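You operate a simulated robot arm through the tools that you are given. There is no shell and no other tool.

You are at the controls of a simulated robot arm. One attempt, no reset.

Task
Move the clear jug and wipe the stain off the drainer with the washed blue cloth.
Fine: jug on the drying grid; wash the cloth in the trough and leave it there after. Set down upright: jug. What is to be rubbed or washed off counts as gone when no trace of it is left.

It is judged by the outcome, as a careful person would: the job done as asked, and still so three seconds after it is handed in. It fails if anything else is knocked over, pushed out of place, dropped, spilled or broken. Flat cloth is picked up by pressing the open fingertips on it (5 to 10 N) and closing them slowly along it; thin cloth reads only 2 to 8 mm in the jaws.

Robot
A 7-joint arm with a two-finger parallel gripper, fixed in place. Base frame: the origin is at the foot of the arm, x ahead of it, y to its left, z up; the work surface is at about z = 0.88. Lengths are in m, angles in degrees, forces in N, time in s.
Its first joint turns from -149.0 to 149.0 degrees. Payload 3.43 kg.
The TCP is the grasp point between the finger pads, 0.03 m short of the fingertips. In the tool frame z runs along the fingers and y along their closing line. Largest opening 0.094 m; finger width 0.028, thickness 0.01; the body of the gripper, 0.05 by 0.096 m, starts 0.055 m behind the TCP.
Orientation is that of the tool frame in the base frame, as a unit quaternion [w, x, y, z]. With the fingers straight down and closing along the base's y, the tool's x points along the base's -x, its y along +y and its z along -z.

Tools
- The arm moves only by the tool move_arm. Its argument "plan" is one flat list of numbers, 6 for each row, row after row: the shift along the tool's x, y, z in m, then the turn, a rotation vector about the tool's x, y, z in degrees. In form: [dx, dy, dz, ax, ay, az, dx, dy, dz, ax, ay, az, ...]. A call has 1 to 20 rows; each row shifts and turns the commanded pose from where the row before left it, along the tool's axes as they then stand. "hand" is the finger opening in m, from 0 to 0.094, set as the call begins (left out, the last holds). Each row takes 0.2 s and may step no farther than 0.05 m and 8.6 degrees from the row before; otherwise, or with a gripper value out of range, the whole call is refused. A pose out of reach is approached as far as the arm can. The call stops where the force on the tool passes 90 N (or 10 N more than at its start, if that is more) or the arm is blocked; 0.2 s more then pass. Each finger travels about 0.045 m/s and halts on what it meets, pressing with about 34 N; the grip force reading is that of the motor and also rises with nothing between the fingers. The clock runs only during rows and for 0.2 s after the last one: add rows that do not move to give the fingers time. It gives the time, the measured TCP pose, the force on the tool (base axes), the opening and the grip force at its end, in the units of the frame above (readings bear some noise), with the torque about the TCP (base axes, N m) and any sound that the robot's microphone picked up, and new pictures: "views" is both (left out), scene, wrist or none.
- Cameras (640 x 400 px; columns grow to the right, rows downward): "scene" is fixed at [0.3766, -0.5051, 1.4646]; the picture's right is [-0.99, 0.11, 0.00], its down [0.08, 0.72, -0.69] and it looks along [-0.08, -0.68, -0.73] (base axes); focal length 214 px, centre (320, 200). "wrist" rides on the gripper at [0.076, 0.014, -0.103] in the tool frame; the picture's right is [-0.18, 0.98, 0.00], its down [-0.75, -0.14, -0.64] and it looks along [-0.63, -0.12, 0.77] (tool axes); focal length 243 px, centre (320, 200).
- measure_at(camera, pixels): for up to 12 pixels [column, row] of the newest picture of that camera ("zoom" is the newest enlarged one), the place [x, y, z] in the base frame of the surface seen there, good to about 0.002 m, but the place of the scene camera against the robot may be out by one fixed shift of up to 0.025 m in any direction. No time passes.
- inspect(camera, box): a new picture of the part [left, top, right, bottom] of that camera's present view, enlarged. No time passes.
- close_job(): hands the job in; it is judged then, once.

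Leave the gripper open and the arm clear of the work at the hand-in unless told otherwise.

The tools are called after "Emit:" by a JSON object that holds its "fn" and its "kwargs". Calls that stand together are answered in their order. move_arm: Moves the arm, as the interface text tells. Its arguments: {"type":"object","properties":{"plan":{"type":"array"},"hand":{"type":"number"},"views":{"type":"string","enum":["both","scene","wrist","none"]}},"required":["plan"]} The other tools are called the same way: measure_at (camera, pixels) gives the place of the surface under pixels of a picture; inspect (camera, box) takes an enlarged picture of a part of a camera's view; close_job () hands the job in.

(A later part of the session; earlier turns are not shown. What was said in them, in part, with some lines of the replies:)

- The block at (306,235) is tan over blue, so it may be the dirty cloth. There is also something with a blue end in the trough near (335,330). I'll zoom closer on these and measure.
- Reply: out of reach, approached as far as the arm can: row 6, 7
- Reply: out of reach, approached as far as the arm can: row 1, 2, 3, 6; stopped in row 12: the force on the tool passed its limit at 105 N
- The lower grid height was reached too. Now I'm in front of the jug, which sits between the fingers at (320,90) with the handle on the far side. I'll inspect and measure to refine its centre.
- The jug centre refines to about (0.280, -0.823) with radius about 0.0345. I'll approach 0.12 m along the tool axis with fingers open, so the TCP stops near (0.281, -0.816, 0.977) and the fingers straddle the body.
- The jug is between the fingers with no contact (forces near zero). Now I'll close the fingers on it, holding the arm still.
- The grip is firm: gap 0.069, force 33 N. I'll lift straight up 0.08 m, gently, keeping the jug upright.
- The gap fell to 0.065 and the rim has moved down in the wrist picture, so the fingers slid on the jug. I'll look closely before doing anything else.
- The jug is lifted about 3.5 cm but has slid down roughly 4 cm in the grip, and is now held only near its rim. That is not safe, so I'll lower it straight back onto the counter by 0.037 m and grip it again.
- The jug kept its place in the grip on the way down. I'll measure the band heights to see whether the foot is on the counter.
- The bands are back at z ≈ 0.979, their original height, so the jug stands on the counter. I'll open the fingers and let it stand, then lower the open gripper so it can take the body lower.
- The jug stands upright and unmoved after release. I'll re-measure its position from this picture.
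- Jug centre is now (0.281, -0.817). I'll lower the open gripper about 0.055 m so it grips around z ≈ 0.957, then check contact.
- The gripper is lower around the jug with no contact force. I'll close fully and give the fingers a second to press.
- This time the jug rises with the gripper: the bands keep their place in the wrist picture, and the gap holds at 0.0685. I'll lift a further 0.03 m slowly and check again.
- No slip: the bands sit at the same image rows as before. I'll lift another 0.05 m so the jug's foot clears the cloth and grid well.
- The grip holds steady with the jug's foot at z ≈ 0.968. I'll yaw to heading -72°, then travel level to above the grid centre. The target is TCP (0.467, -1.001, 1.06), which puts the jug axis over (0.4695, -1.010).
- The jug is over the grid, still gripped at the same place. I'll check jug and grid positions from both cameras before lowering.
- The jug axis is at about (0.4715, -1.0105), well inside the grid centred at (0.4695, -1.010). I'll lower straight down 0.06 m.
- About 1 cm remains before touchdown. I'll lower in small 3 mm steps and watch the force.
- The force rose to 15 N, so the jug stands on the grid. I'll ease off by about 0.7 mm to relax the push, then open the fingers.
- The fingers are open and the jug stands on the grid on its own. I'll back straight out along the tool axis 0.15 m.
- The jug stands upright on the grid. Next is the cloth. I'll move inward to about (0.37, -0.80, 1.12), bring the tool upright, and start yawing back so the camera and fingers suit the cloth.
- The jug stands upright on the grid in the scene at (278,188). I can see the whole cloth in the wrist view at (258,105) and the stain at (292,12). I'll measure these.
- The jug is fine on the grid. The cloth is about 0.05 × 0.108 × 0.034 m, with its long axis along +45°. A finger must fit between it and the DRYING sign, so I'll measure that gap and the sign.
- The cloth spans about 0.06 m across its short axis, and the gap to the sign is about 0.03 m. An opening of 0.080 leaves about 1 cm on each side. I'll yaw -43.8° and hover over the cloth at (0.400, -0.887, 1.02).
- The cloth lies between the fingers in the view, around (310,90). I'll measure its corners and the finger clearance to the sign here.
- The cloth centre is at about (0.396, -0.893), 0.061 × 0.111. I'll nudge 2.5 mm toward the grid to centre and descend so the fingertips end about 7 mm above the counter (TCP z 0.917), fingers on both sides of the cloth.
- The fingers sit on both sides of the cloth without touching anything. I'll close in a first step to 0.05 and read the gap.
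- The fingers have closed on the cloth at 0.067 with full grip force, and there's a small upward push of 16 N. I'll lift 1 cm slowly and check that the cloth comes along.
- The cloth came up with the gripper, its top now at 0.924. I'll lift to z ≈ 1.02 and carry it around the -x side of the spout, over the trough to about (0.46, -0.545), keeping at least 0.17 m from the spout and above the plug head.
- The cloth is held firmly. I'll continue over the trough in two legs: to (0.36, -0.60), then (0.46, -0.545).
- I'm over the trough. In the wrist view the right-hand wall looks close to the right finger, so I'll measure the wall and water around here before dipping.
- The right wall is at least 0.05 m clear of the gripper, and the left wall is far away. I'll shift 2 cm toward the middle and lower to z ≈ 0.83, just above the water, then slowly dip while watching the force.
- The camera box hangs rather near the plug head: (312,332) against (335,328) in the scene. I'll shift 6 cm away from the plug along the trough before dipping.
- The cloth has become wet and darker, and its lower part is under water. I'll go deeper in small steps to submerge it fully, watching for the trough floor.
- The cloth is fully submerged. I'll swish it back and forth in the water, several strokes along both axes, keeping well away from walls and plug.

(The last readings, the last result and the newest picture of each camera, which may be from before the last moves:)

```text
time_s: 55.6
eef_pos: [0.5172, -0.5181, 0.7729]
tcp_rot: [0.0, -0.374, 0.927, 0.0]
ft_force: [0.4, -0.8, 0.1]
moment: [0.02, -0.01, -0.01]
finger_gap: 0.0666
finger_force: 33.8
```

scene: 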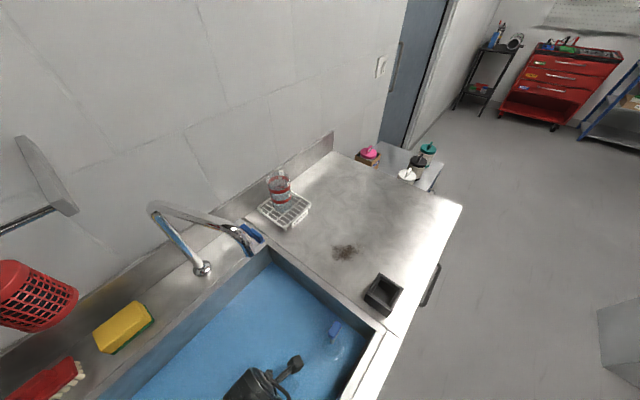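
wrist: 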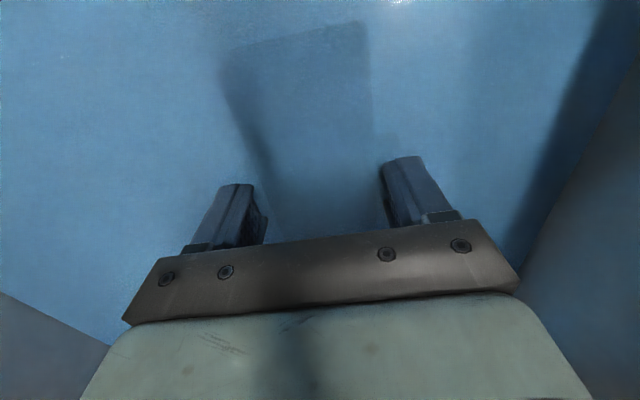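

Swishing is done. I'll raise the cloth out of the water to about z 0.85 and look at how clean it is.

Emit:
{"fn": "move_arm", "kwargs": {"plan": [0, 0, -0.02, 0, 0, 0, 0, 0, -0.03, 0, 0, 0, 0, 0, -0.03, 0, 0, 0, 0, 0, 0, 0, 0, 0]}}

Emit:
{"fn": "inspect", "kwargs": {"camera": "wrist", "box": [180, 0, 420, 250]}}

```text
time_s: 56.6
eef_pos: [0.5181, -0.5187, 0.8548]
tcp_rot: [0.0, -0.374, 0.927, 0.0]
ft_force: [-0.1, 0.2, -0.5]
moment: [0.01, 0.01, 0.06]
finger_gap: 0.0668
finger_force: 33.7
```

scene: 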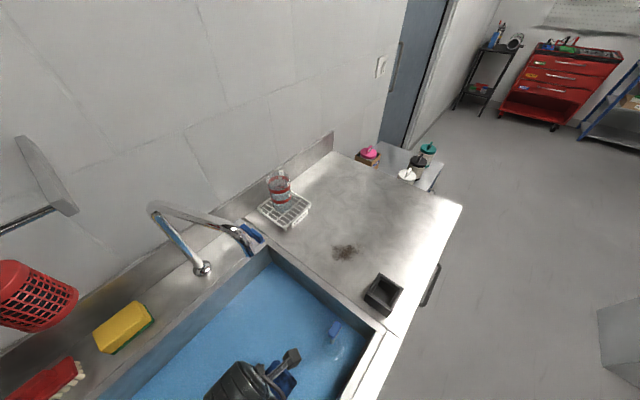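
wrist: 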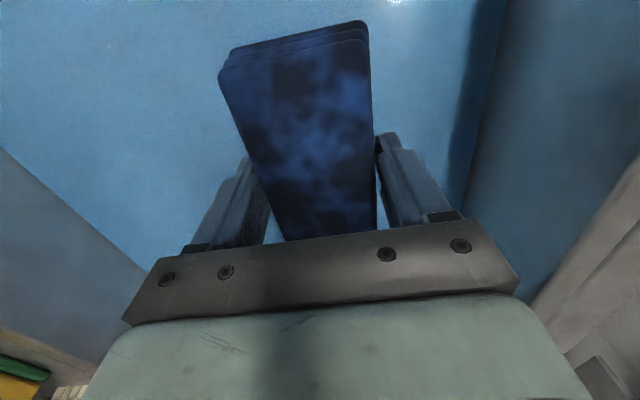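

```text
1.60 times, centred on (300, 125) of wrist
```

zoom: 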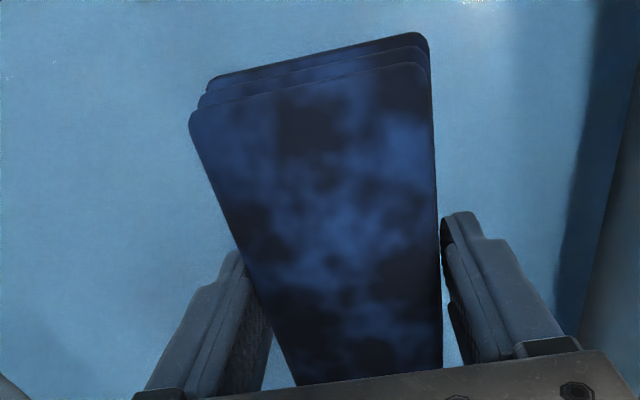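

The tan dirt is gone and the cloth is now blue, with dark mottling that could be wetness or leftover dirt. To find out, I'll wash it a second time and compare.

Emit:
{"fn": "move_arm", "kwargs": {"plan": [0, 0, 0.03, 0, 0, 0, 0, 0, 0.03, 0, 0, 0, 0, 0, 0.022, 0, 0, 0, 0, -0.04, 0, 0, 0, 0, 0, 0.04, 0, 0, 0, 0, 0, -0.04, 0, 0, 0, 0, 0, 0.04, 0, 0, 0, 0, 0, -0.04, 0, 0, 0, 0, 0, 0.04, 0, 0, 0, 0, -0.04, 0, 0, 0, 0, 0, 0.04, 0, 0, 0, 0, 0, -0.04, 0, 0, 0, 0, 0, 0.04, 0, 0, 0, 0, 0, -0.04, 0, 0, 0, 0, 0, 0.04, 0, 0, 0, 0, 0, 0, -0.04, 0, 0, 0, 0, 0, 0.04, 0, 0, 0, 0, 0, -0.04, 0, 0, 0, 0, 0, 0.04, 0, 0, 0, 0], "views": "none"}}

Emit:
{"fn": "move_arm", "kwargs": {"plan": [0, -0.04, 0, 0, 0, 0, 0, 0.04, 0, 0, 0, 0, -0.04, 0, 0, 0, 0, 0, 0.04, 0, 0, 0, 0, 0, 0, -0.04, 0, 0, 0, 0, 0, 0.04, 0, 0, 0, 0, -0.04, 0, 0, 0, 0, 0, 0.04, 0, 0, 0, 0, 0, 0, 0, -0.02, 0, 0, 0, 0, 0, -0.03, 0, 0, 0, 0, 0, -0.032, 0, 0, 0, 0, 0, 0, 0, 0, 0]}}

Emit:
{"fn": "inspect", "kwargs": {"camera": "wrist", "box": [180, 0, 420, 250]}}

```text
time_s: 60.6
eef_pos: [0.5157, -0.5185, 0.773]
tcp_rot: [0.0, -0.373, 0.928, 0.0]
ft_force: [0.3, 0.1, -0.4]
moment: [0.03, -0.04, -0.01]
finger_gap: 0.0667
finger_force: 34.2
```

```text
time_s: 63.2
eef_pos: [0.5188, -0.518, 0.856]
tcp_rot: [0.0, -0.374, 0.927, 0.0]
ft_force: [-0.5, -0.5, -0.6]
moment: [-0.01, 0.0, 0.02]
finger_gap: 0.0668
finger_force: 33.9
```

scene: 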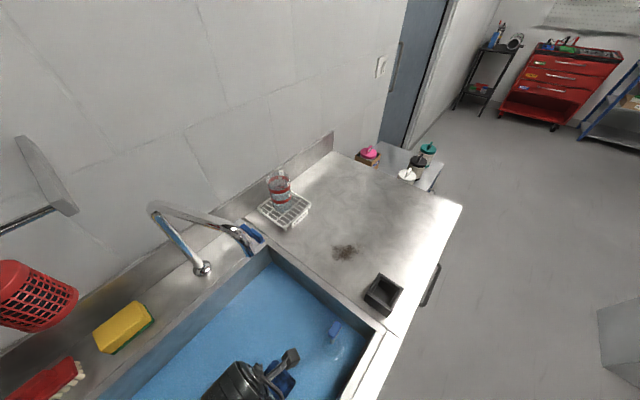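
wrist: 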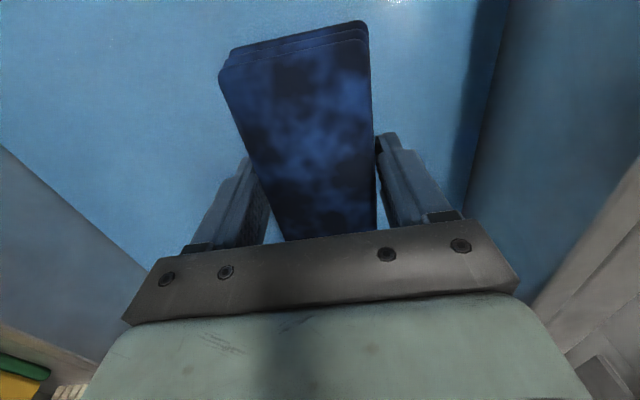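

```text
1.60 times, centred on (300, 125) of wrist
```

zoom: 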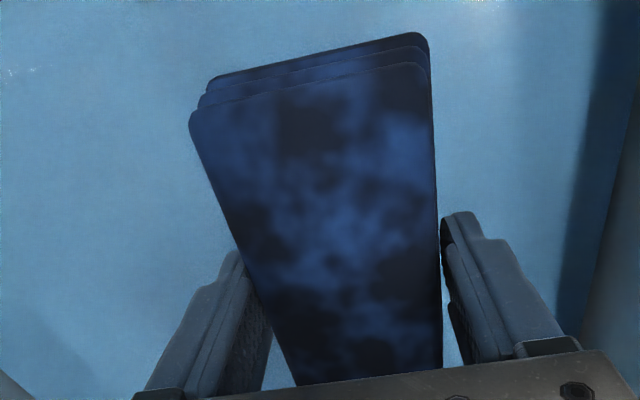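

The look is identical after the second wash, so the mottling is just wetness and all the tan dirt is gone. Now the stain is fully visible in the scene near (345,252). I'll measure its extent.

Emit:
{"fn": "inspect", "kwargs": {"camera": "scene", "box": [305, 220, 385, 280]}}

Emit:
{"fn": "measure_at", "kwargs": {"camera": "zoom", "pixels": [[320, 200], [250, 200], [400, 200], [320, 150], [320, 290], [230, 250], [410, 260], [250, 160], [400, 170], [300, 240], [360, 300], [450, 200]]}}

```text
6.67 times, centred on (345, 250) of scene
```

zoom: 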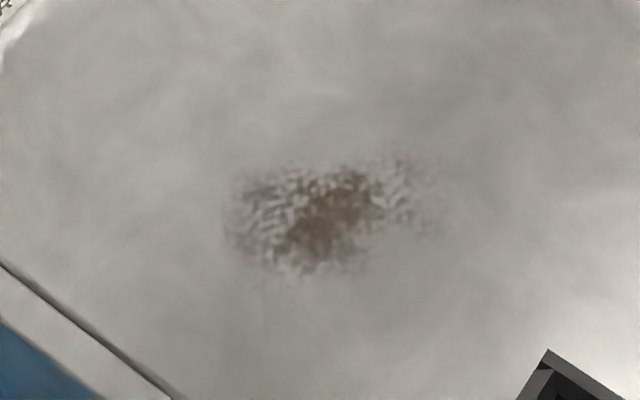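

```text
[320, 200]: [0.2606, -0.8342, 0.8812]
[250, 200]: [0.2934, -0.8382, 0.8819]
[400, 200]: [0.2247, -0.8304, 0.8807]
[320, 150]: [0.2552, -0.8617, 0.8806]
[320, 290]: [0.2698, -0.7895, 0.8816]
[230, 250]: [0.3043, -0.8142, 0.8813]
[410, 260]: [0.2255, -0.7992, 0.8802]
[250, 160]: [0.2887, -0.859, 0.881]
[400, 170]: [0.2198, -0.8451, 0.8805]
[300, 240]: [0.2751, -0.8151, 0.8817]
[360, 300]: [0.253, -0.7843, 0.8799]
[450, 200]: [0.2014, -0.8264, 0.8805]
```

The stain spans roughly x 0.22 to 0.33, y -0.86 to -0.79 (with the scene-camera shift of about +0.02 in x). I'll let the cloth drip a moment, lift to z 1.02 and carry it back around the spout to above the stain.

Emit:
{"fn": "move_arm", "kwargs": {"plan": [0, 0, 0, 0, 0, 0, 0, 0, 0, 0, 0, 0, 0, 0, -0.041, 0, 0, 0, 0, 0, -0.041, 0, 0, 0, 0, 0, -0.041, 0, 0, 0, 0, 0, -0.041, 0, 0, 0, 0.0339, 0.0076, 0, 0, 0, 0, 0.0339, 0.0076, 0, 0, 0, 0, 0.0339, 0.0076, 0, 0, 0, 0, 0.0339, 0.0076, 0, 0, 0, 0, 0.0387, -0.0079, 0, 0, 0, 0, 0.0387, -0.0079, 0, 0, 0, 0, 0.0387, -0.0079, 0, 0, 0, 0, 0.0387, -0.0079, 0, 0, 0, 0, 0.0327, -0.0172, 0, 0, 0, 0, 0.0327, -0.0172, 0, 0, 0, 0, 0.0327, -0.0172, 0, 0, 0, 0, 0, 0, 0, 0, 0, 0]}}

Emit:
{"fn": "inspect", "kwargs": {"camera": "wrist", "box": [160, 0, 640, 250]}}

```text
time_s: 67.0
eef_pos: [0.2734, -0.8269, 1.0172]
tcp_rot: [-0.001, -0.374, 0.928, 0.0]
ft_force: [-0.7, -0.3, 0.1]
moment: [0.01, -0.05, 0.0]
finger_gap: 0.0668
finger_force: 33.8
```

scene: 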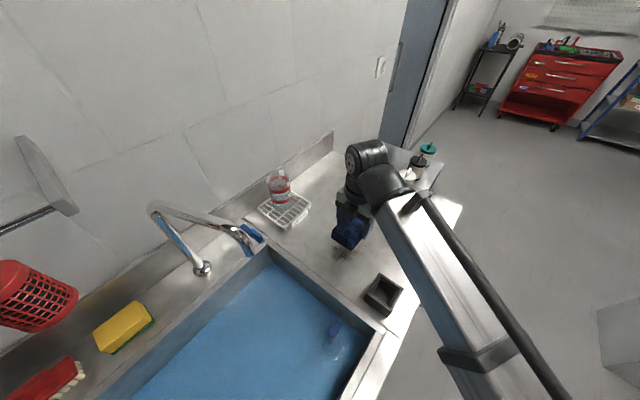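
wrist: 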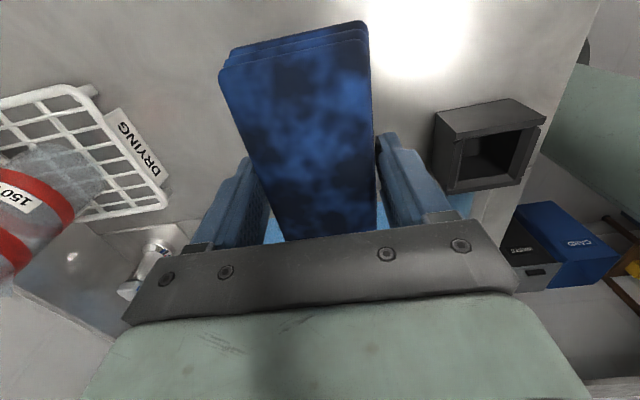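

```text
1.33 times, centred on (400, 125) of wrist
```

zoom: 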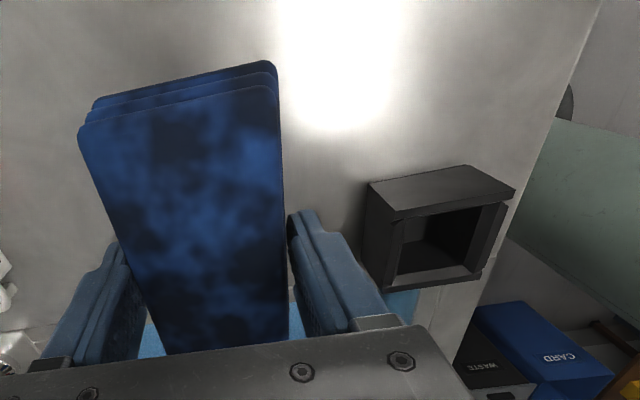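

The cloth hovers over the stain. I'll measure the black box's nearest edges so that my strokes stay clear of it.

Emit:
{"fn": "measure_at", "kwargs": {"camera": "wrist", "pixels": [[437, 115], [440, 165], [455, 188], [543, 122], [508, 100], [520, 180], [462, 145], [300, 100], [340, 40], [235, 60], [250, 20], [200, 110]]}}

```text
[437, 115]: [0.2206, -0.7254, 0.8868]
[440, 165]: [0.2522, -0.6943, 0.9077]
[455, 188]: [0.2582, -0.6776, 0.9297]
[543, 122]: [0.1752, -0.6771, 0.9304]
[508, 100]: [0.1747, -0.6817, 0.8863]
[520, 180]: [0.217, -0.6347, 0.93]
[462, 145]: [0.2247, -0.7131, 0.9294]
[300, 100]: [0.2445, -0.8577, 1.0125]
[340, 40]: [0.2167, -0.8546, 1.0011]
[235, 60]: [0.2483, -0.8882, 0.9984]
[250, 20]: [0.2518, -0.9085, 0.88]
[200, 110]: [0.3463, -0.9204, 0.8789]
```

The box's nearest corner is 0.11 m away across the stroke direction, so strokes of ±0.04 are safe. I'll lower the cloth to about 5 mm above the counter, then touch down in 1.5 mm steps watching the force.

Emit:
{"fn": "move_arm", "kwargs": {"plan": [0, 0, 0.02, 0, 0, 0, 0, 0, 0.03, 0, 0, 0, 0, 0, 0.025, 0, 0, 0, 0, 0, 0.015, 0, 0, 0, 0, 0, 0, 0, 0, 0], "views": "none"}}

Emit:
{"fn": "move_arm", "kwargs": {"plan": [0, 0, 0.002, 0, 0, 0, 0, 0, 0.002, 0, 0, 0, 0, 0, 0.0015, 0, 0, 0], "views": "none"}}

```text
time_s: 68.2
eef_pos: [0.2753, -0.8267, 0.9272]
tcp_rot: [0.0, -0.373, 0.928, 0.0]
ft_force: [-0.3, 0.6, -0.3]
moment: [0.03, 0.01, 0.01]
finger_gap: 0.0671
finger_force: 34.2
```

```text
time_s: 69.0
eef_pos: [0.2757, -0.8248, 0.9217]
tcp_rot: [0.0, -0.373, 0.928, 0.0]
ft_force: [0.8, -0.5, -2.0]
moment: [0.0, 0.01, 0.0]
finger_gap: 0.0667
finger_force: 34.1
```

No contact yet at z 0.9217. I'll continue in 1 mm steps.

Emit:
{"fn": "move_arm", "kwargs": {"plan": [0, 0, 0.001, 0, 0, 0, 0, 0, 0.001, 0, 0, 0], "views": "none"}}

Emit:
{"fn": "move_arm", "kwargs": {"plan": [0, 0, 0.001, 0, 0, 0], "views": "none"}}

```text
time_s: 69.6
eef_pos: [0.2752, -0.8261, 0.9216]
tcp_rot: [-0.001, -0.373, 0.928, -0.001]
ft_force: [0.0, 0.3, -0.2]
moment: [-0.02, -0.03, 0.02]
finger_gap: 0.0668
finger_force: 34.0
```

```text
time_s: 70.0
eef_pos: [0.2747, -0.8275, 0.9204]
tcp_rot: [-0.001, -0.374, 0.928, 0.0]
ft_force: [0.6, -0.4, -1.2]
moment: [-0.02, -0.05, -0.02]
finger_gap: 0.0666
finger_force: 33.6
```

Still no contact force, so I'll go on in 1 mm steps.

Emit:
{"fn": "move_arm", "kwargs": {"plan": [0, 0, 0.001, 0, 0, 0], "views": "none"}}

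Emit:
{"fn": "move_arm", "kwargs": {"plan": [0, 0, 0.001, 0, 0, 0], "views": "none"}}

```text
time_s: 70.4
eef_pos: [0.2741, -0.8258, 0.9197]
tcp_rot: [0.0, -0.374, 0.928, 0.0]
ft_force: [0.2, -0.9, 6.6]
moment: [-0.09, 0.1, 0.02]
finger_gap: 0.0669
finger_force: 33.9
```

```text
time_s: 70.8
eef_pos: [0.2739, -0.8261, 0.9187]
tcp_rot: [0.0, -0.374, 0.928, 0.001]
ft_force: [-1.2, -1.6, 14.6]
moment: [0.03, 0.02, 0.05]
finger_gap: 0.0669
finger_force: 33.5
```

Contact is made with about 15 N downward. Now I'll rub with strokes of ±0.04 m across the stain at this pressure.

Emit:
{"fn": "move_arm", "kwargs": {"plan": [0, 0.02, 0, 0, 0, 0, 0, 0.02, 0, 0, 0, 0, 0, -0.02, 0, 0, 0, 0, 0, -0.02, 0, 0, 0, 0, 0, -0.02, 0, 0, 0, 0, 0, -0.02, 0, 0, 0, 0, 0, 0.02, 0, 0, 0, 0, 0, 0.02, 0, 0, 0, 0, 0, 0.02, 0, 0, 0, 0, 0, 0.02, 0, 0, 0, 0, 0, -0.02, 0, 0, 0, 0, 0, -0.02, 0, 0, 0, 0, 0, -0.02, 0, 0, 0, 0, 0, -0.02, 0, 0, 0, 0, 0, 0.02, 0, 0, 0, 0, 0, 0.02, 0, 0, 0, 0]}}

```text
time_s: 74.2
eef_pos: [0.2756, -0.8258, 0.9185]
tcp_rot: [0.0, -0.374, 0.928, 0.0]
ft_force: [5.6, -4.3, 13.7]
moment: [-0.09, -0.07, -0.1]
finger_gap: 0.0668
finger_force: 34.1
```

scene: 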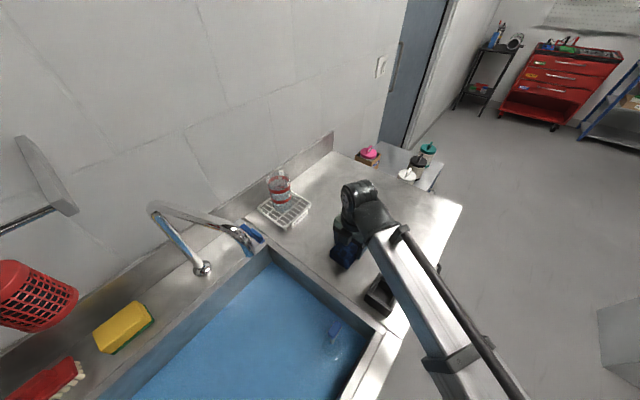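
wrist: 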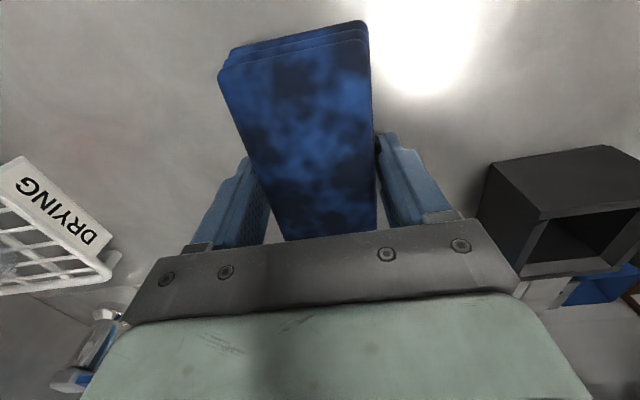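

The pressure held steady during the strokes. I'll repeat the strokes shifted 2.5 cm each way along the cloth's length, so the whole stain area is covered.

Emit:
{"fn": "move_arm", "kwargs": {"plan": [-0.025, 0, 0, 0, 0, 0, 0, 0.02, 0, 0, 0, 0, 0, 0.02, 0, 0, 0, 0, 0, -0.02, 0, 0, 0, 0, 0, -0.02, 0, 0, 0, 0, 0, -0.02, 0, 0, 0, 0, 0, -0.02, 0, 0, 0, 0, 0.025, 0, 0, 0, 0, 0, 0.025, 0, 0, 0, 0, 0, 0, 0.02, 0, 0, 0, 0, 0, 0.02, 0, 0, 0, 0, 0, 0.02, 0, 0, 0, 0, 0, 0.02, 0, 0, 0, 0, 0, -0.02, 0, 0, 0, 0, 0, -0.02, 0, 0, 0, 0, 0, -0.02, 0, 0, 0, 0, 0, -0.02, 0, 0, 0, 0, 0, 0.02, 0, 0, 0, 0, 0, 0.02, 0, 0, 0, 0, -0.025, 0, 0, 0, 0, 0], "views": "none"}}

Emit:
{"fn": "move_arm", "kwargs": {"plan": [0, 0, -0.02, 0, 0, 0, 0, 0, -0.04, 0, 0, 0, 0, 0, -0.04, 0, 0, 0, -0.0327, 0.0172, 0, 0, 0, 0, -0.0327, 0.0172, 0, 0, 0, 0, -0.0327, 0.0172, 0, 0, 0, 0, -0.0387, 0.0079, 0, 0, 0, 0, -0.0387, 0.0079, 0, 0, 0, 0, 0, 0, 0, 0, 0, 0]}}

Emit:
{"fn": "inspect", "kwargs": {"camera": "scene", "box": [305, 220, 385, 280]}}

Emit:
{"fn": "inspect", "kwargs": {"camera": "wrist", "box": [180, 0, 560, 240]}}

```text
time_s: 78.4
eef_pos: [0.2722, -0.8259, 0.919]
tcp_rot: [-0.003, -0.373, 0.928, -0.001]
ft_force: [-16.5, -14.7, 53.7]
moment: [0.31, -0.22, 0.09]
finger_gap: 0.0668
finger_force: 34.0
```

```text
time_s: 80.4
eef_pos: [0.3554, -0.6546, 1.0159]
tcp_rot: [0.0, -0.374, 0.927, 0.001]
ft_force: [0.1, -1.1, 0.3]
moment: [-0.03, 0.01, -0.02]
finger_gap: 0.0669
finger_force: 33.9
```

scene: 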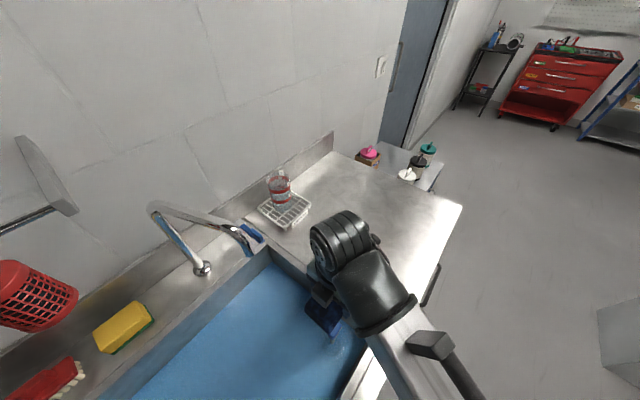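
wrist: 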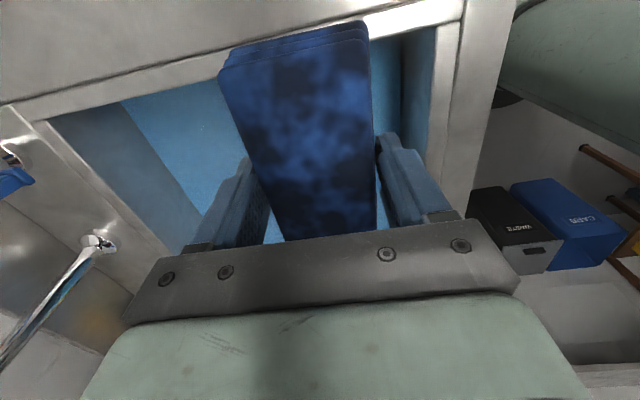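

```text
6.67 times, centred on (345, 250) of scene
```

zoom: 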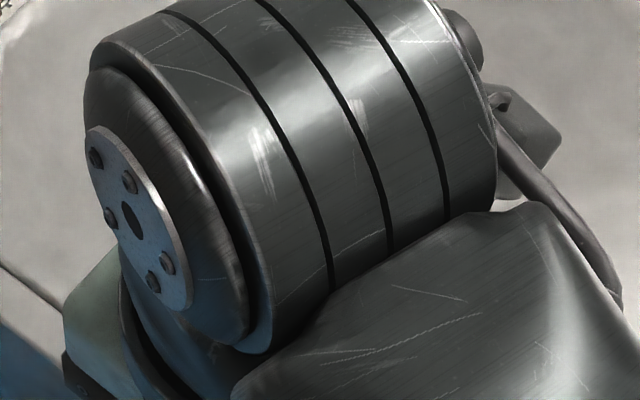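

```text
1.67 times, centred on (370, 120) of wrist
```

zoom: 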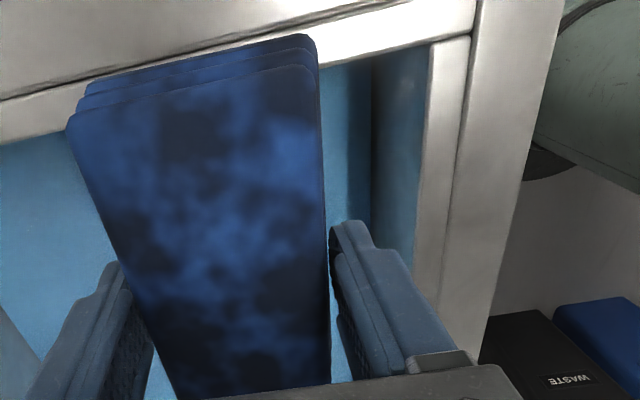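

The arm blocks the scene view of the stain area. I'll move on over the trough, to about (0.46, -0.545), to uncover it.

Emit:
{"fn": "move_arm", "kwargs": {"plan": [-0.038, 0.0017, 0, 0, 0, 0, -0.038, 0.0017, 0, 0, 0, 0, -0.038, 0.0017, 0, 0, 0, 0, -0.038, 0.0017, 0, 0, 0, 0, 0, 0, 0, 0, 0, 0]}}

Emit:
{"fn": "inspect", "kwargs": {"camera": "scene", "box": [305, 220, 385, 280]}}

Emit:
{"fn": "inspect", "kwargs": {"camera": "scene", "box": [250, 170, 450, 310]}}

```text
time_s: 81.6
eef_pos: [0.4577, -0.5435, 1.0169]
tcp_rot: [0.0, -0.374, 0.927, 0.0]
ft_force: [0.2, 0.5, -0.3]
moment: [-0.03, 0.02, 0.02]
finger_gap: 0.0667
finger_force: 34.2
```

scene: 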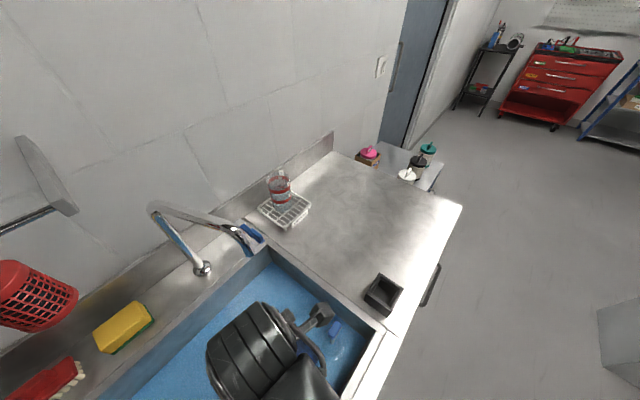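
wrist: 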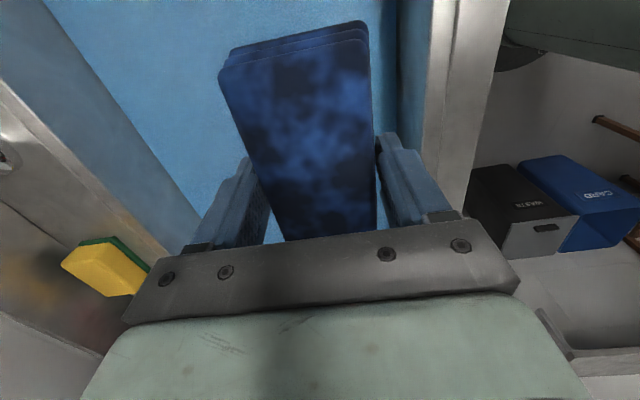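

```text
6.67 times, centred on (345, 250) of scene
```

zoom: 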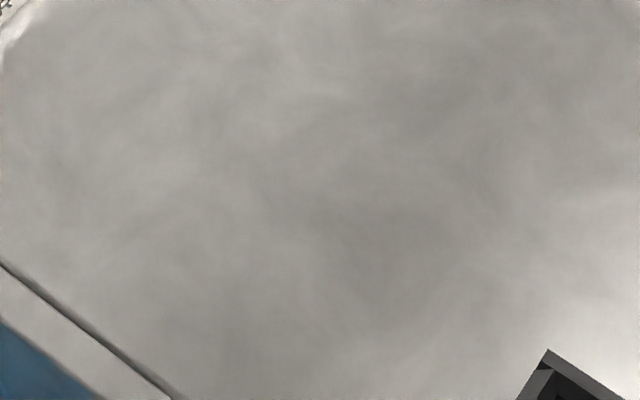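

```text
2.86 times, centred on (350, 240) of scene
```

zoom: 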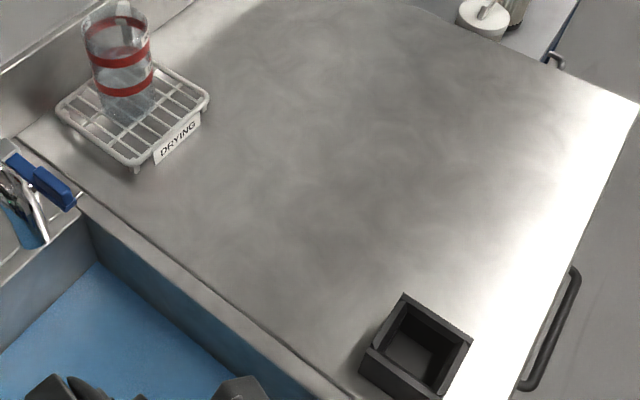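

The stain looks gone in the enlarged scene view, and the jug still stands well on the grid. I'll zoom in harder to make sure no trace is left.

Emit:
{"fn": "inspect", "kwargs": {"camera": "scene", "box": [325, 235, 365, 265]}}

Emit:
{"fn": "inspect", "kwargs": {"camera": "scene", "box": [340, 230, 380, 260]}}

```text
13.33 times, centred on (345, 250) of scene
```

zoom: 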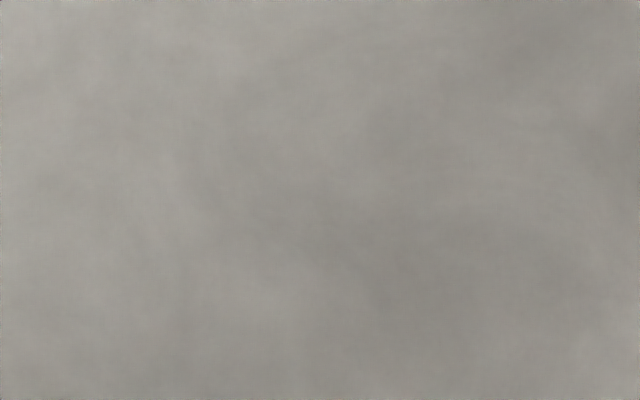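

```text
13.33 times, centred on (360, 245) of scene
```

zoom: 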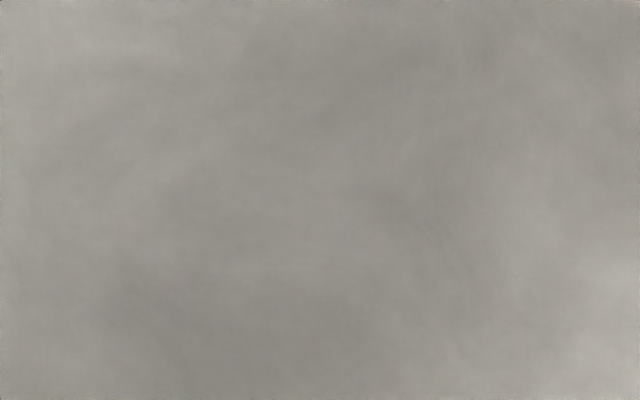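

No trace shows from the scene camera. To be thorough, I'll take a second look with the wrist camera from the side, with the cloth held high at z ≈ 1.05 near (0.185, -0.732), before giving up the cloth.

Emit:
{"fn": "move_arm", "kwargs": {"plan": [0.0365, 0.0089, -0.011, 0, 0, 0, 0.0365, 0.0089, -0.011, 0, 0, 0, 0.0365, 0.0089, -0.011, 0, 0, 0, 0.0363, 0.0043, 0, 0, 0, 0, 0.0363, 0.0043, 0, 0, 0, 0, 0.0363, 0.0043, 0, 0, 0, 0, 0.0363, 0.0043, 0, 0, 0, 0, 0.0363, 0.0043, 0, 0, 0, 0, 0.0363, 0.0043, 0, 0, 0, 0, 0, 0, 0, 0, 0, 0]}}

Emit:
{"fn": "inspect", "kwargs": {"camera": "wrist", "box": [0, 0, 320, 200]}}

```text
time_s: 83.8
eef_pos: [0.1858, -0.735, 1.051]
tcp_rot: [0.0, -0.374, 0.928, 0.0]
ft_force: [-0.5, -0.4, -0.3]
moment: [-0.01, 0.01, -0.02]
finger_gap: 0.0668
finger_force: 34.4
```

scene: 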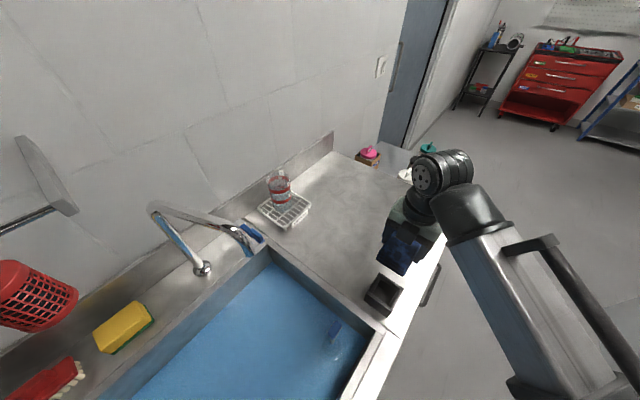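
wrist: 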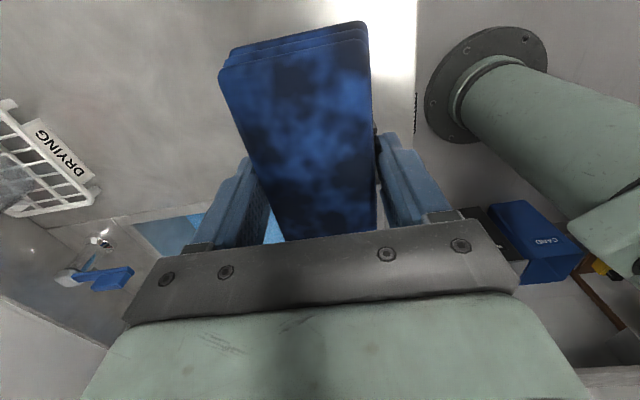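

```text
2.00 times, centred on (160, 100) of wrist
```

zoom: 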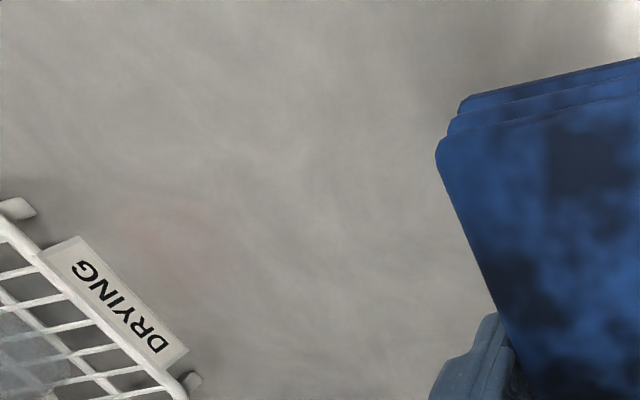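

The counter looks clean. A faint reddish tint near the sign at zoom (175,245) matches the red bands reflecting in the steel. I'll measure which part of the counter I'm seeing, to be sure the old stain area is in view.

Emit:
{"fn": "measure_at", "kwargs": {"camera": "wrist", "pixels": [[200, 60], [200, 100], [180, 80], [150, 60], [210, 130], [88, 122], [170, 40], [215, 30], [150, 100], [380, 60]]}}

Emit:
{"fn": "inspect", "kwargs": {"camera": "wrist", "box": [110, 0, 250, 180]}}

```text
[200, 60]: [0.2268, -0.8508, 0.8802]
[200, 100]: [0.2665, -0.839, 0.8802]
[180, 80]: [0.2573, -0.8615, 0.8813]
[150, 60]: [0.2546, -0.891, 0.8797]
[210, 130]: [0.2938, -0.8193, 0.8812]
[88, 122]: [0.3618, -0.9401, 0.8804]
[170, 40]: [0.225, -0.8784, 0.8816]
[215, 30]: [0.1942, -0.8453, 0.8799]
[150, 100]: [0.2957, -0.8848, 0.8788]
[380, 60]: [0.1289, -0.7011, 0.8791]
```

```text
2.22 times, centred on (180, 90) of wrist
```

zoom: 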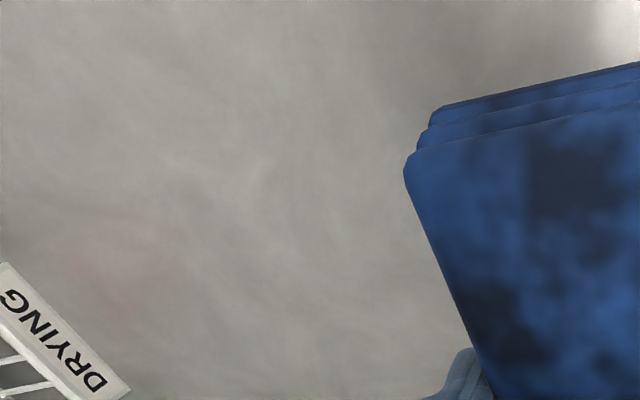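

The old stain area is clean from this side as well. Now I'll return along the same route over the trough to about (0.518, -0.518), well away from plug and spout.

Emit:
{"fn": "move_arm", "kwargs": {"plan": [-0.0363, -0.0043, 0, 0, 0, 0, -0.0363, -0.0043, 0, 0, 0, 0, -0.0363, -0.0043, 0, 0, 0, 0, -0.0363, -0.0043, 0, 0, 0, 0, -0.0363, -0.0043, 0, 0, 0, 0, -0.0363, -0.0043, 0, 0, 0, 0, -0.0365, -0.0089, 0, 0, 0, 0, -0.0365, -0.0089, 0, 0, 0, 0, -0.0365, -0.0089, 0, 0, 0, 0, -0.03, -0.01, 0, 0, 0, 0, -0.03, -0.01, 0, 0, 0, 0, 0, 0, 0, 0, 0, 0]}}

Emit:
{"fn": "inspect", "kwargs": {"camera": "scene", "box": [305, 220, 385, 280]}}

```text
time_s: 86.4
eef_pos: [0.5148, -0.5182, 1.052]
tcp_rot: [0.0, -0.374, 0.927, 0.0]
ft_force: [-0.4, -0.4, -1.4]
moment: [0.02, 0.0, 0.0]
finger_gap: 0.067
finger_force: 34.5
```

scene: 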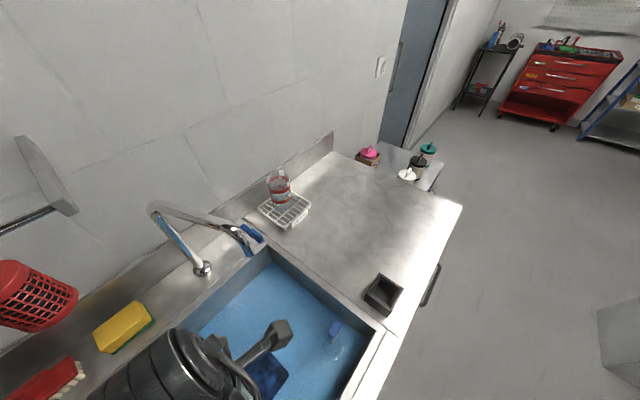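
wrist: 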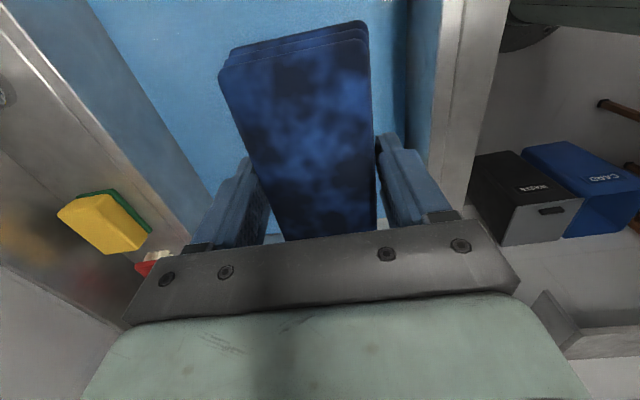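

```text
6.67 times, centred on (345, 250) of scene
```

zoom: 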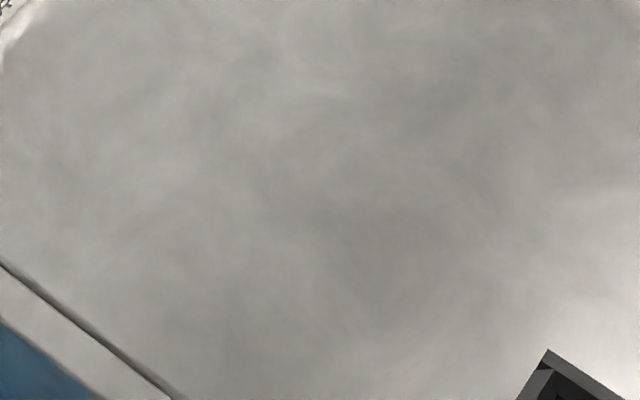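

The counter is clean in the open view. I'll lower the cloth into the water, gently through the surface, and rinse it with a few strokes.

Emit:
{"fn": "move_arm", "kwargs": {"plan": [0, 0, 0.04, 0, 0, 0, 0, 0, 0.04, 0, 0, 0, 0, 0, 0.04, 0, 0, 0, 0, 0, 0.04, 0, 0, 0, 0, 0, 0.035, 0, 0, 0, 0, 0, 0.025, 0, 0, 0, 0, 0, 0.025, 0, 0, 0, 0, 0, 0.025, 0, 0, 0, 0, 0, 0.01, 0, 0, 0, 0, -0.035, 0, 0, 0, 0, 0, 0.035, 0, 0, 0, 0, 0, -0.035, 0, 0, 0, 0, 0, 0.035, 0, 0, 0, 0, -0.035, 0, 0, 0, 0, 0, 0.035, 0, 0, 0, 0, 0, -0.035, 0, 0, 0, 0, 0, 0.035, 0, 0, 0, 0, 0, 0, 0, 0, 0, 0, 0]}}

```text
time_s: 90.2
eef_pos: [0.5151, -0.5176, 0.7728]
tcp_rot: [0.0, -0.374, 0.927, -0.001]
ft_force: [0.5, 0.2, -0.4]
moment: [0.01, -0.01, -0.01]
finger_gap: 0.0668
finger_force: 34.1
```

scene: 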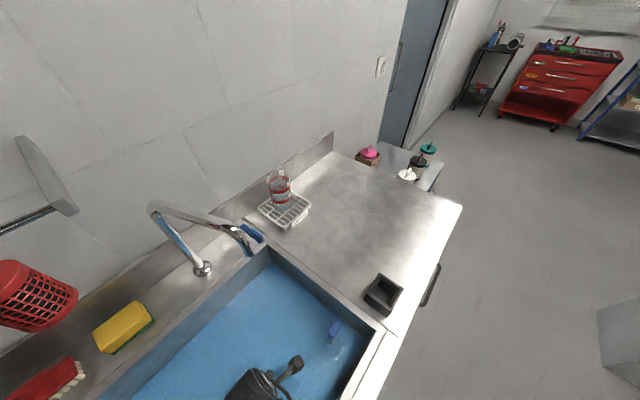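
wrist: 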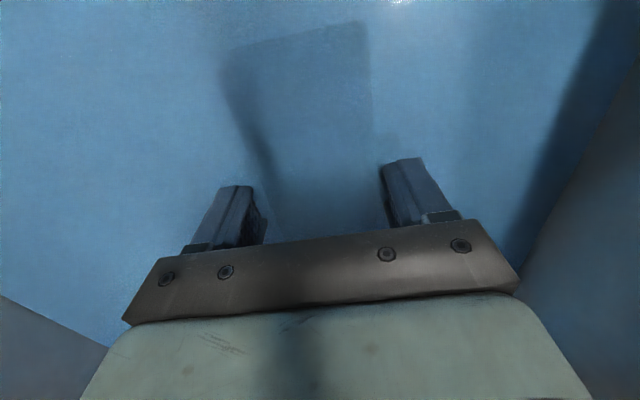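

The cloth is rinsed. I'll lower it in small steps to find the trough floor, so it can be set down rather than dropped.

Emit:
{"fn": "move_arm", "kwargs": {"plan": [0, 0, 0.005, 0, 0, 0, 0, 0, 0.005, 0, 0, 0, 0, 0, 0.004, 0, 0, 0], "views": "none"}}

```text
time_s: 90.8
eef_pos: [0.5155, -0.5167, 0.7684]
tcp_rot: [0.001, -0.374, 0.928, -0.002]
ft_force: [-5.3, 4.6, 32.6]
moment: [0.47, 0.36, -0.04]
finger_gap: 0.0668
finger_force: 34.2
stopped in row 3: the force on the tool passed its limit at 104 N (the readings are from after the stop); the commanded pose is now the measured one
```

The cloth has reached the trough floor at TCP z ≈ 0.768. I'll ease up 2.5 mm to take the pressure off, then open the fingers.

Emit:
{"fn": "move_arm", "kwargs": {"plan": [0, 0, -0.0025, 0, 0, 0, 0, 0, 0, 0, 0, 0], "views": "none"}}

Emit:
{"fn": "move_arm", "kwargs": {"plan": [0, 0, 0, 0, 0, 0, 0, 0, 0, 0, 0, 0, 0, 0, 0, 0, 0, 0, 0, 0, 0, 0, 0, 0], "hand": 0.094}}

```text
time_s: 91.4
eef_pos: [0.5174, -0.5197, 0.7697]
tcp_rot: [0.002, -0.373, 0.928, -0.003]
ft_force: [1.3, 0.7, -0.4]
moment: [-0.05, 0.03, 0.0]
finger_gap: 0.0669
finger_force: 33.6
```

```text
time_s: 92.4
eef_pos: [0.5186, -0.5191, 0.7699]
tcp_rot: [0.001, -0.374, 0.927, -0.003]
ft_force: [0.5, 0.4, 0.0]
moment: [-0.02, 0.01, -0.02]
finger_gap: 0.094
finger_force: 0.0
```

scene: 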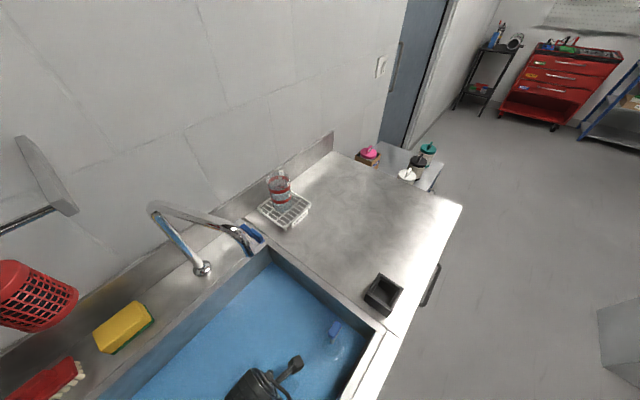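
wrist: 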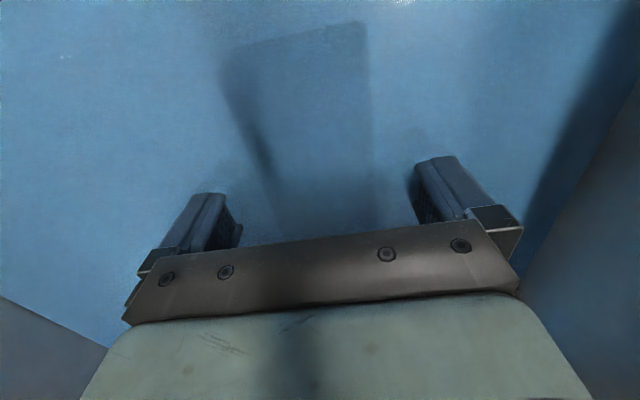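

The fingers are open and the cloth lies under the water. I'll rise straight up, slowly at first, and check that it stays.

Emit:
{"fn": "move_arm", "kwargs": {"plan": [0, 0, -0.01, 0, 0, 0, 0, 0, -0.015, 0, 0, 0, 0, 0, -0.025, 0, 0, 0, 0, 0, -0.04, 0, 0, 0, 0, 0, -0.045, 0, 0, 0, 0, 0, -0.045, 0, 0, 0, 0, 0, -0.045, 0, 0, 0, 0, 0, -0.045, 0, 0, 0, 0, 0, 0, 0, 0, 0]}}

Emit:
{"fn": "inspect", "kwargs": {"camera": "wrist", "box": [80, 0, 480, 250]}}

```text
time_s: 94.4
eef_pos: [0.5165, -0.5151, 1.0413]
tcp_rot: [0.0, -0.373, 0.928, -0.003]
ft_force: [-0.3, -0.8, -0.6]
moment: [-0.02, 0.01, 0.0]
finger_gap: 0.094
finger_force: 0.0
```

scene: 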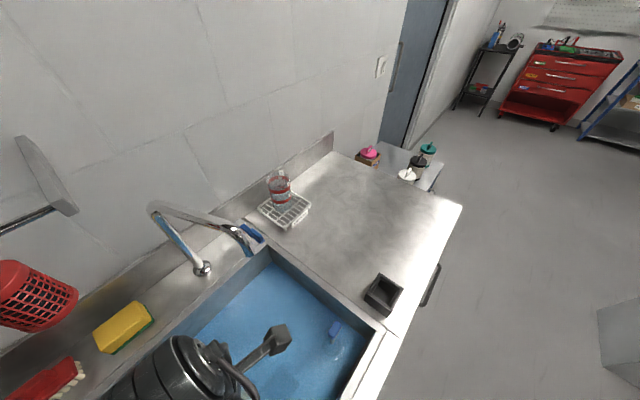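
wrist: 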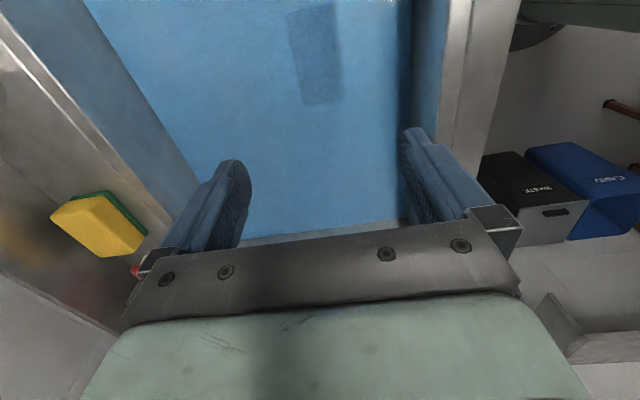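

```text
1.60 times, centred on (280, 125) of wrist
```

zoom: 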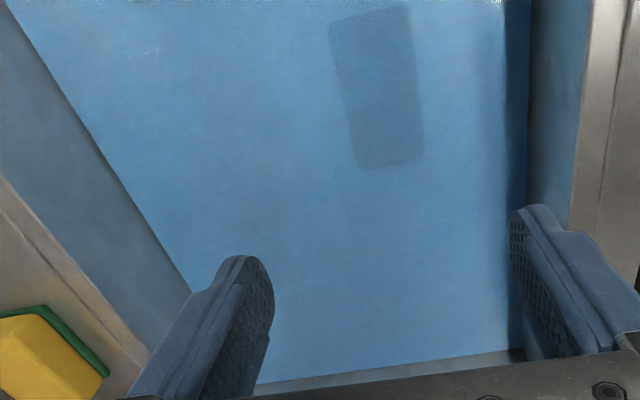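

The cloth rests on the trough floor under water, in the wrist view at (315,50). I'll now move the arm up and away around the spout, ending above the counter at about (0.29, -0.83, 1.18) for a last wrist-camera look at the wiped area.

Emit:
{"fn": "move_arm", "kwargs": {"plan": [0.034, 0.0066, -0.015, 0, 0, 0, 0.034, 0.0066, -0.015, 0, 0, 0, 0.034, 0.0066, -0.015, 0, 0, 0, 0.034, 0.0066, -0.015, 0, 0, 0, 0.0387, -0.0079, -0.0125, 0, 0, 0, 0.0387, -0.0079, -0.0125, 0, 0, 0, 0.0387, -0.0079, -0.0125, 0, 0, 0, 0.0387, -0.0079, -0.0125, 0, 0, 0, 0.0302, -0.0219, -0.01, 0, 0, 0, 0.0302, -0.0219, -0.01, 0, 0, 0, 0.0302, -0.0219, -0.01, 0, 0, 0, 0, 0, 0, 0, 0, 0]}}

Emit:
{"fn": "inspect", "kwargs": {"camera": "wrist", "box": [180, 0, 500, 180]}}

Emit:
{"fn": "inspect", "kwargs": {"camera": "scene", "box": [220, 160, 400, 400]}}

```text
time_s: 97.0
eef_pos: [0.2918, -0.8328, 1.1794]
tcp_rot: [0.001, -0.374, 0.927, -0.003]
ft_force: [0.7, 0.1, 0.9]
moment: [0.01, -0.03, 0.0]
finger_gap: 0.094
finger_force: 0.0
```

scene: 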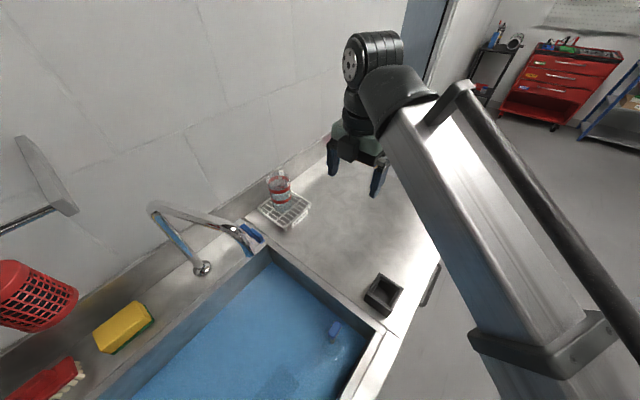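
wrist: 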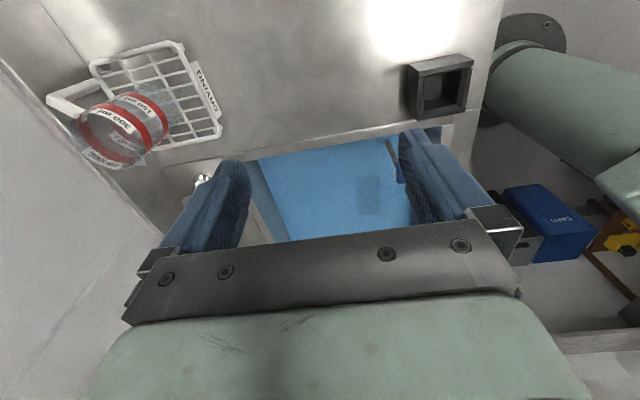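

```text
2.00 times, centred on (340, 90) of wrist
```

zoom: 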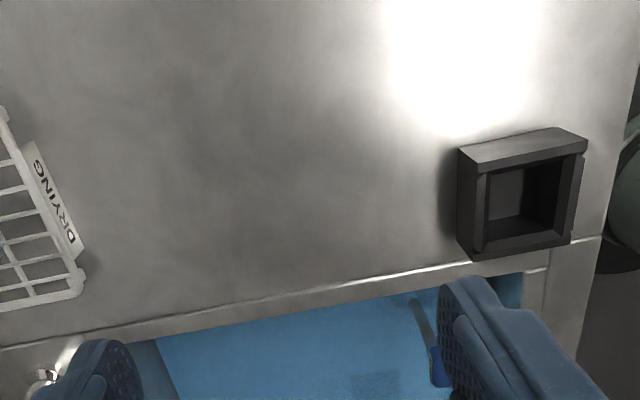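

```text
1.67 times, centred on (310, 280) of scene
```

zoom: 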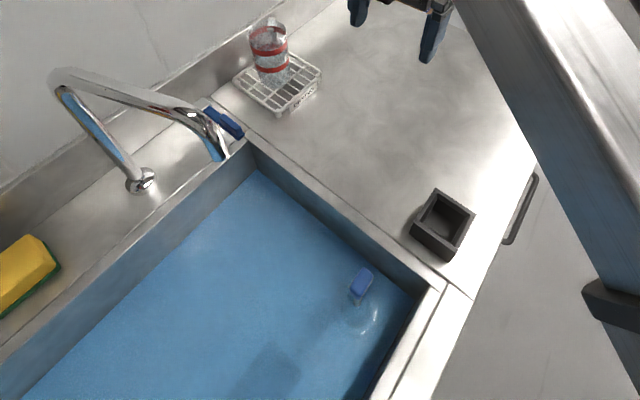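

The jug is upright on the grid, the plug is in place, and the cloth shows under the water. I'll take one last strong zoom on the wiped spot in both cameras.

Emit:
{"fn": "measure_at", "kwargs": {"camera": "wrist", "pixels": [[310, 60], [330, 40], [290, 80], [350, 70], [280, 40], [320, 90]]}}

Emit:
{"fn": "inspect", "kwargs": {"camera": "wrist", "box": [250, 0, 380, 110]}}

Emit:
{"fn": "inspect", "kwargs": {"camera": "scene", "box": [310, 225, 380, 275]}}

Emit:
{"fn": "inspect", "kwargs": {"camera": "scene", "box": [250, 160, 320, 240]}}

```text
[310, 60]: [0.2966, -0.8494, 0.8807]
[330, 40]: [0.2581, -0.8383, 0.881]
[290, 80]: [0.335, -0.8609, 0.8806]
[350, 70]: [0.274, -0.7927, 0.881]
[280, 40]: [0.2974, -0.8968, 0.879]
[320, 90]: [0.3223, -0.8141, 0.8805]
```

```text
3.64 times, centred on (315, 55) of wrist
```

zoom: 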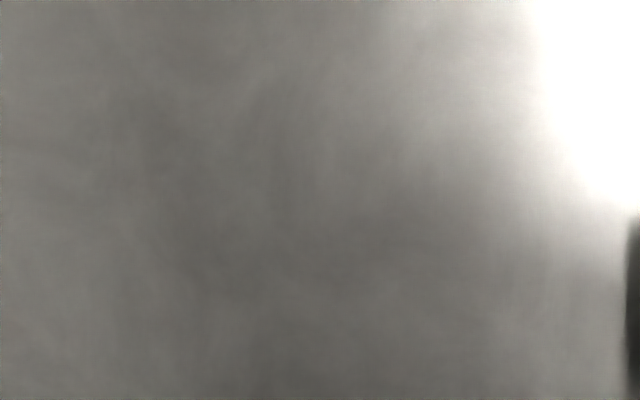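

```text
8.00 times, centred on (345, 250) of scene
```

zoom: 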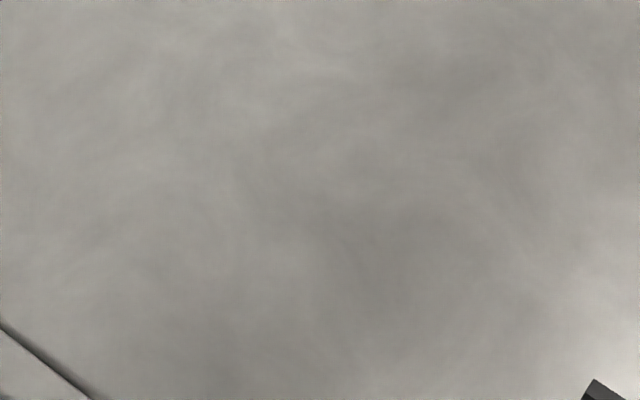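

```text
5.00 times, centred on (285, 200) of scene
```

zoom: 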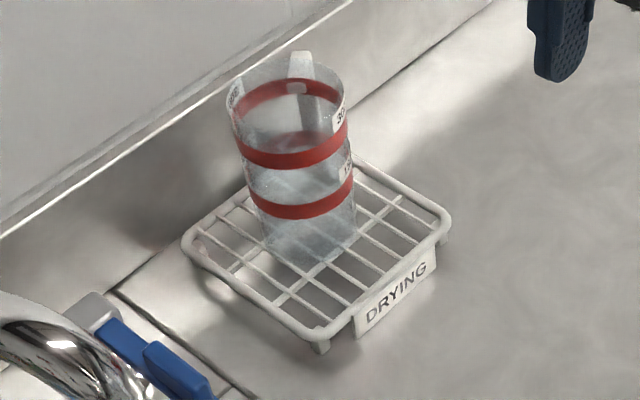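

Final check before handing in:
- **Jug:** it stands upright in the middle of the drying grid.
- **Stain:** no trace is left from either camera.
- **Cloth:** the washed blue cloth lies in the trough water.
- **Plug and other items:** nothing else looks moved or knocked over.
- **Arm:** the gripper is open and the arm is clear at z ≈ 1.18.

I'm handing in the job now.

Emit:
{"fn": "close_job", "kwargs": {}}

```text
The job is handed in.
```

The job is finished and handed in. The jug is upright on the drying grid, the stain is off the drainer, and the washed blue cloth is lying in the trough water.

- **Jug:** on the first lift it slid about 4 cm in the grip while 3.5 cm up. I set it back down on the counter, gripped it lower and carried it over without further slipping.
- **Cloth:** two rounds of swishing in the water took off all the tan dirt. The dark mottling that remained did not change with the second wash, so I took it to be wetness. After wiping, I rinsed it again and set it on the trough floor.
- **Stain:** after the wipe I checked the spot from both cameras and saw no trace.
- **Force limit:** the arm tripped its force limit twice. Once was in mid-air near the edge of its reach, and once was pressing the cloth onto the trough floor. Nothing was disturbed either time that I could see.

The plug stayed in place, nothing else looked moved, and the gripper was left open with the arm clear above the counter.
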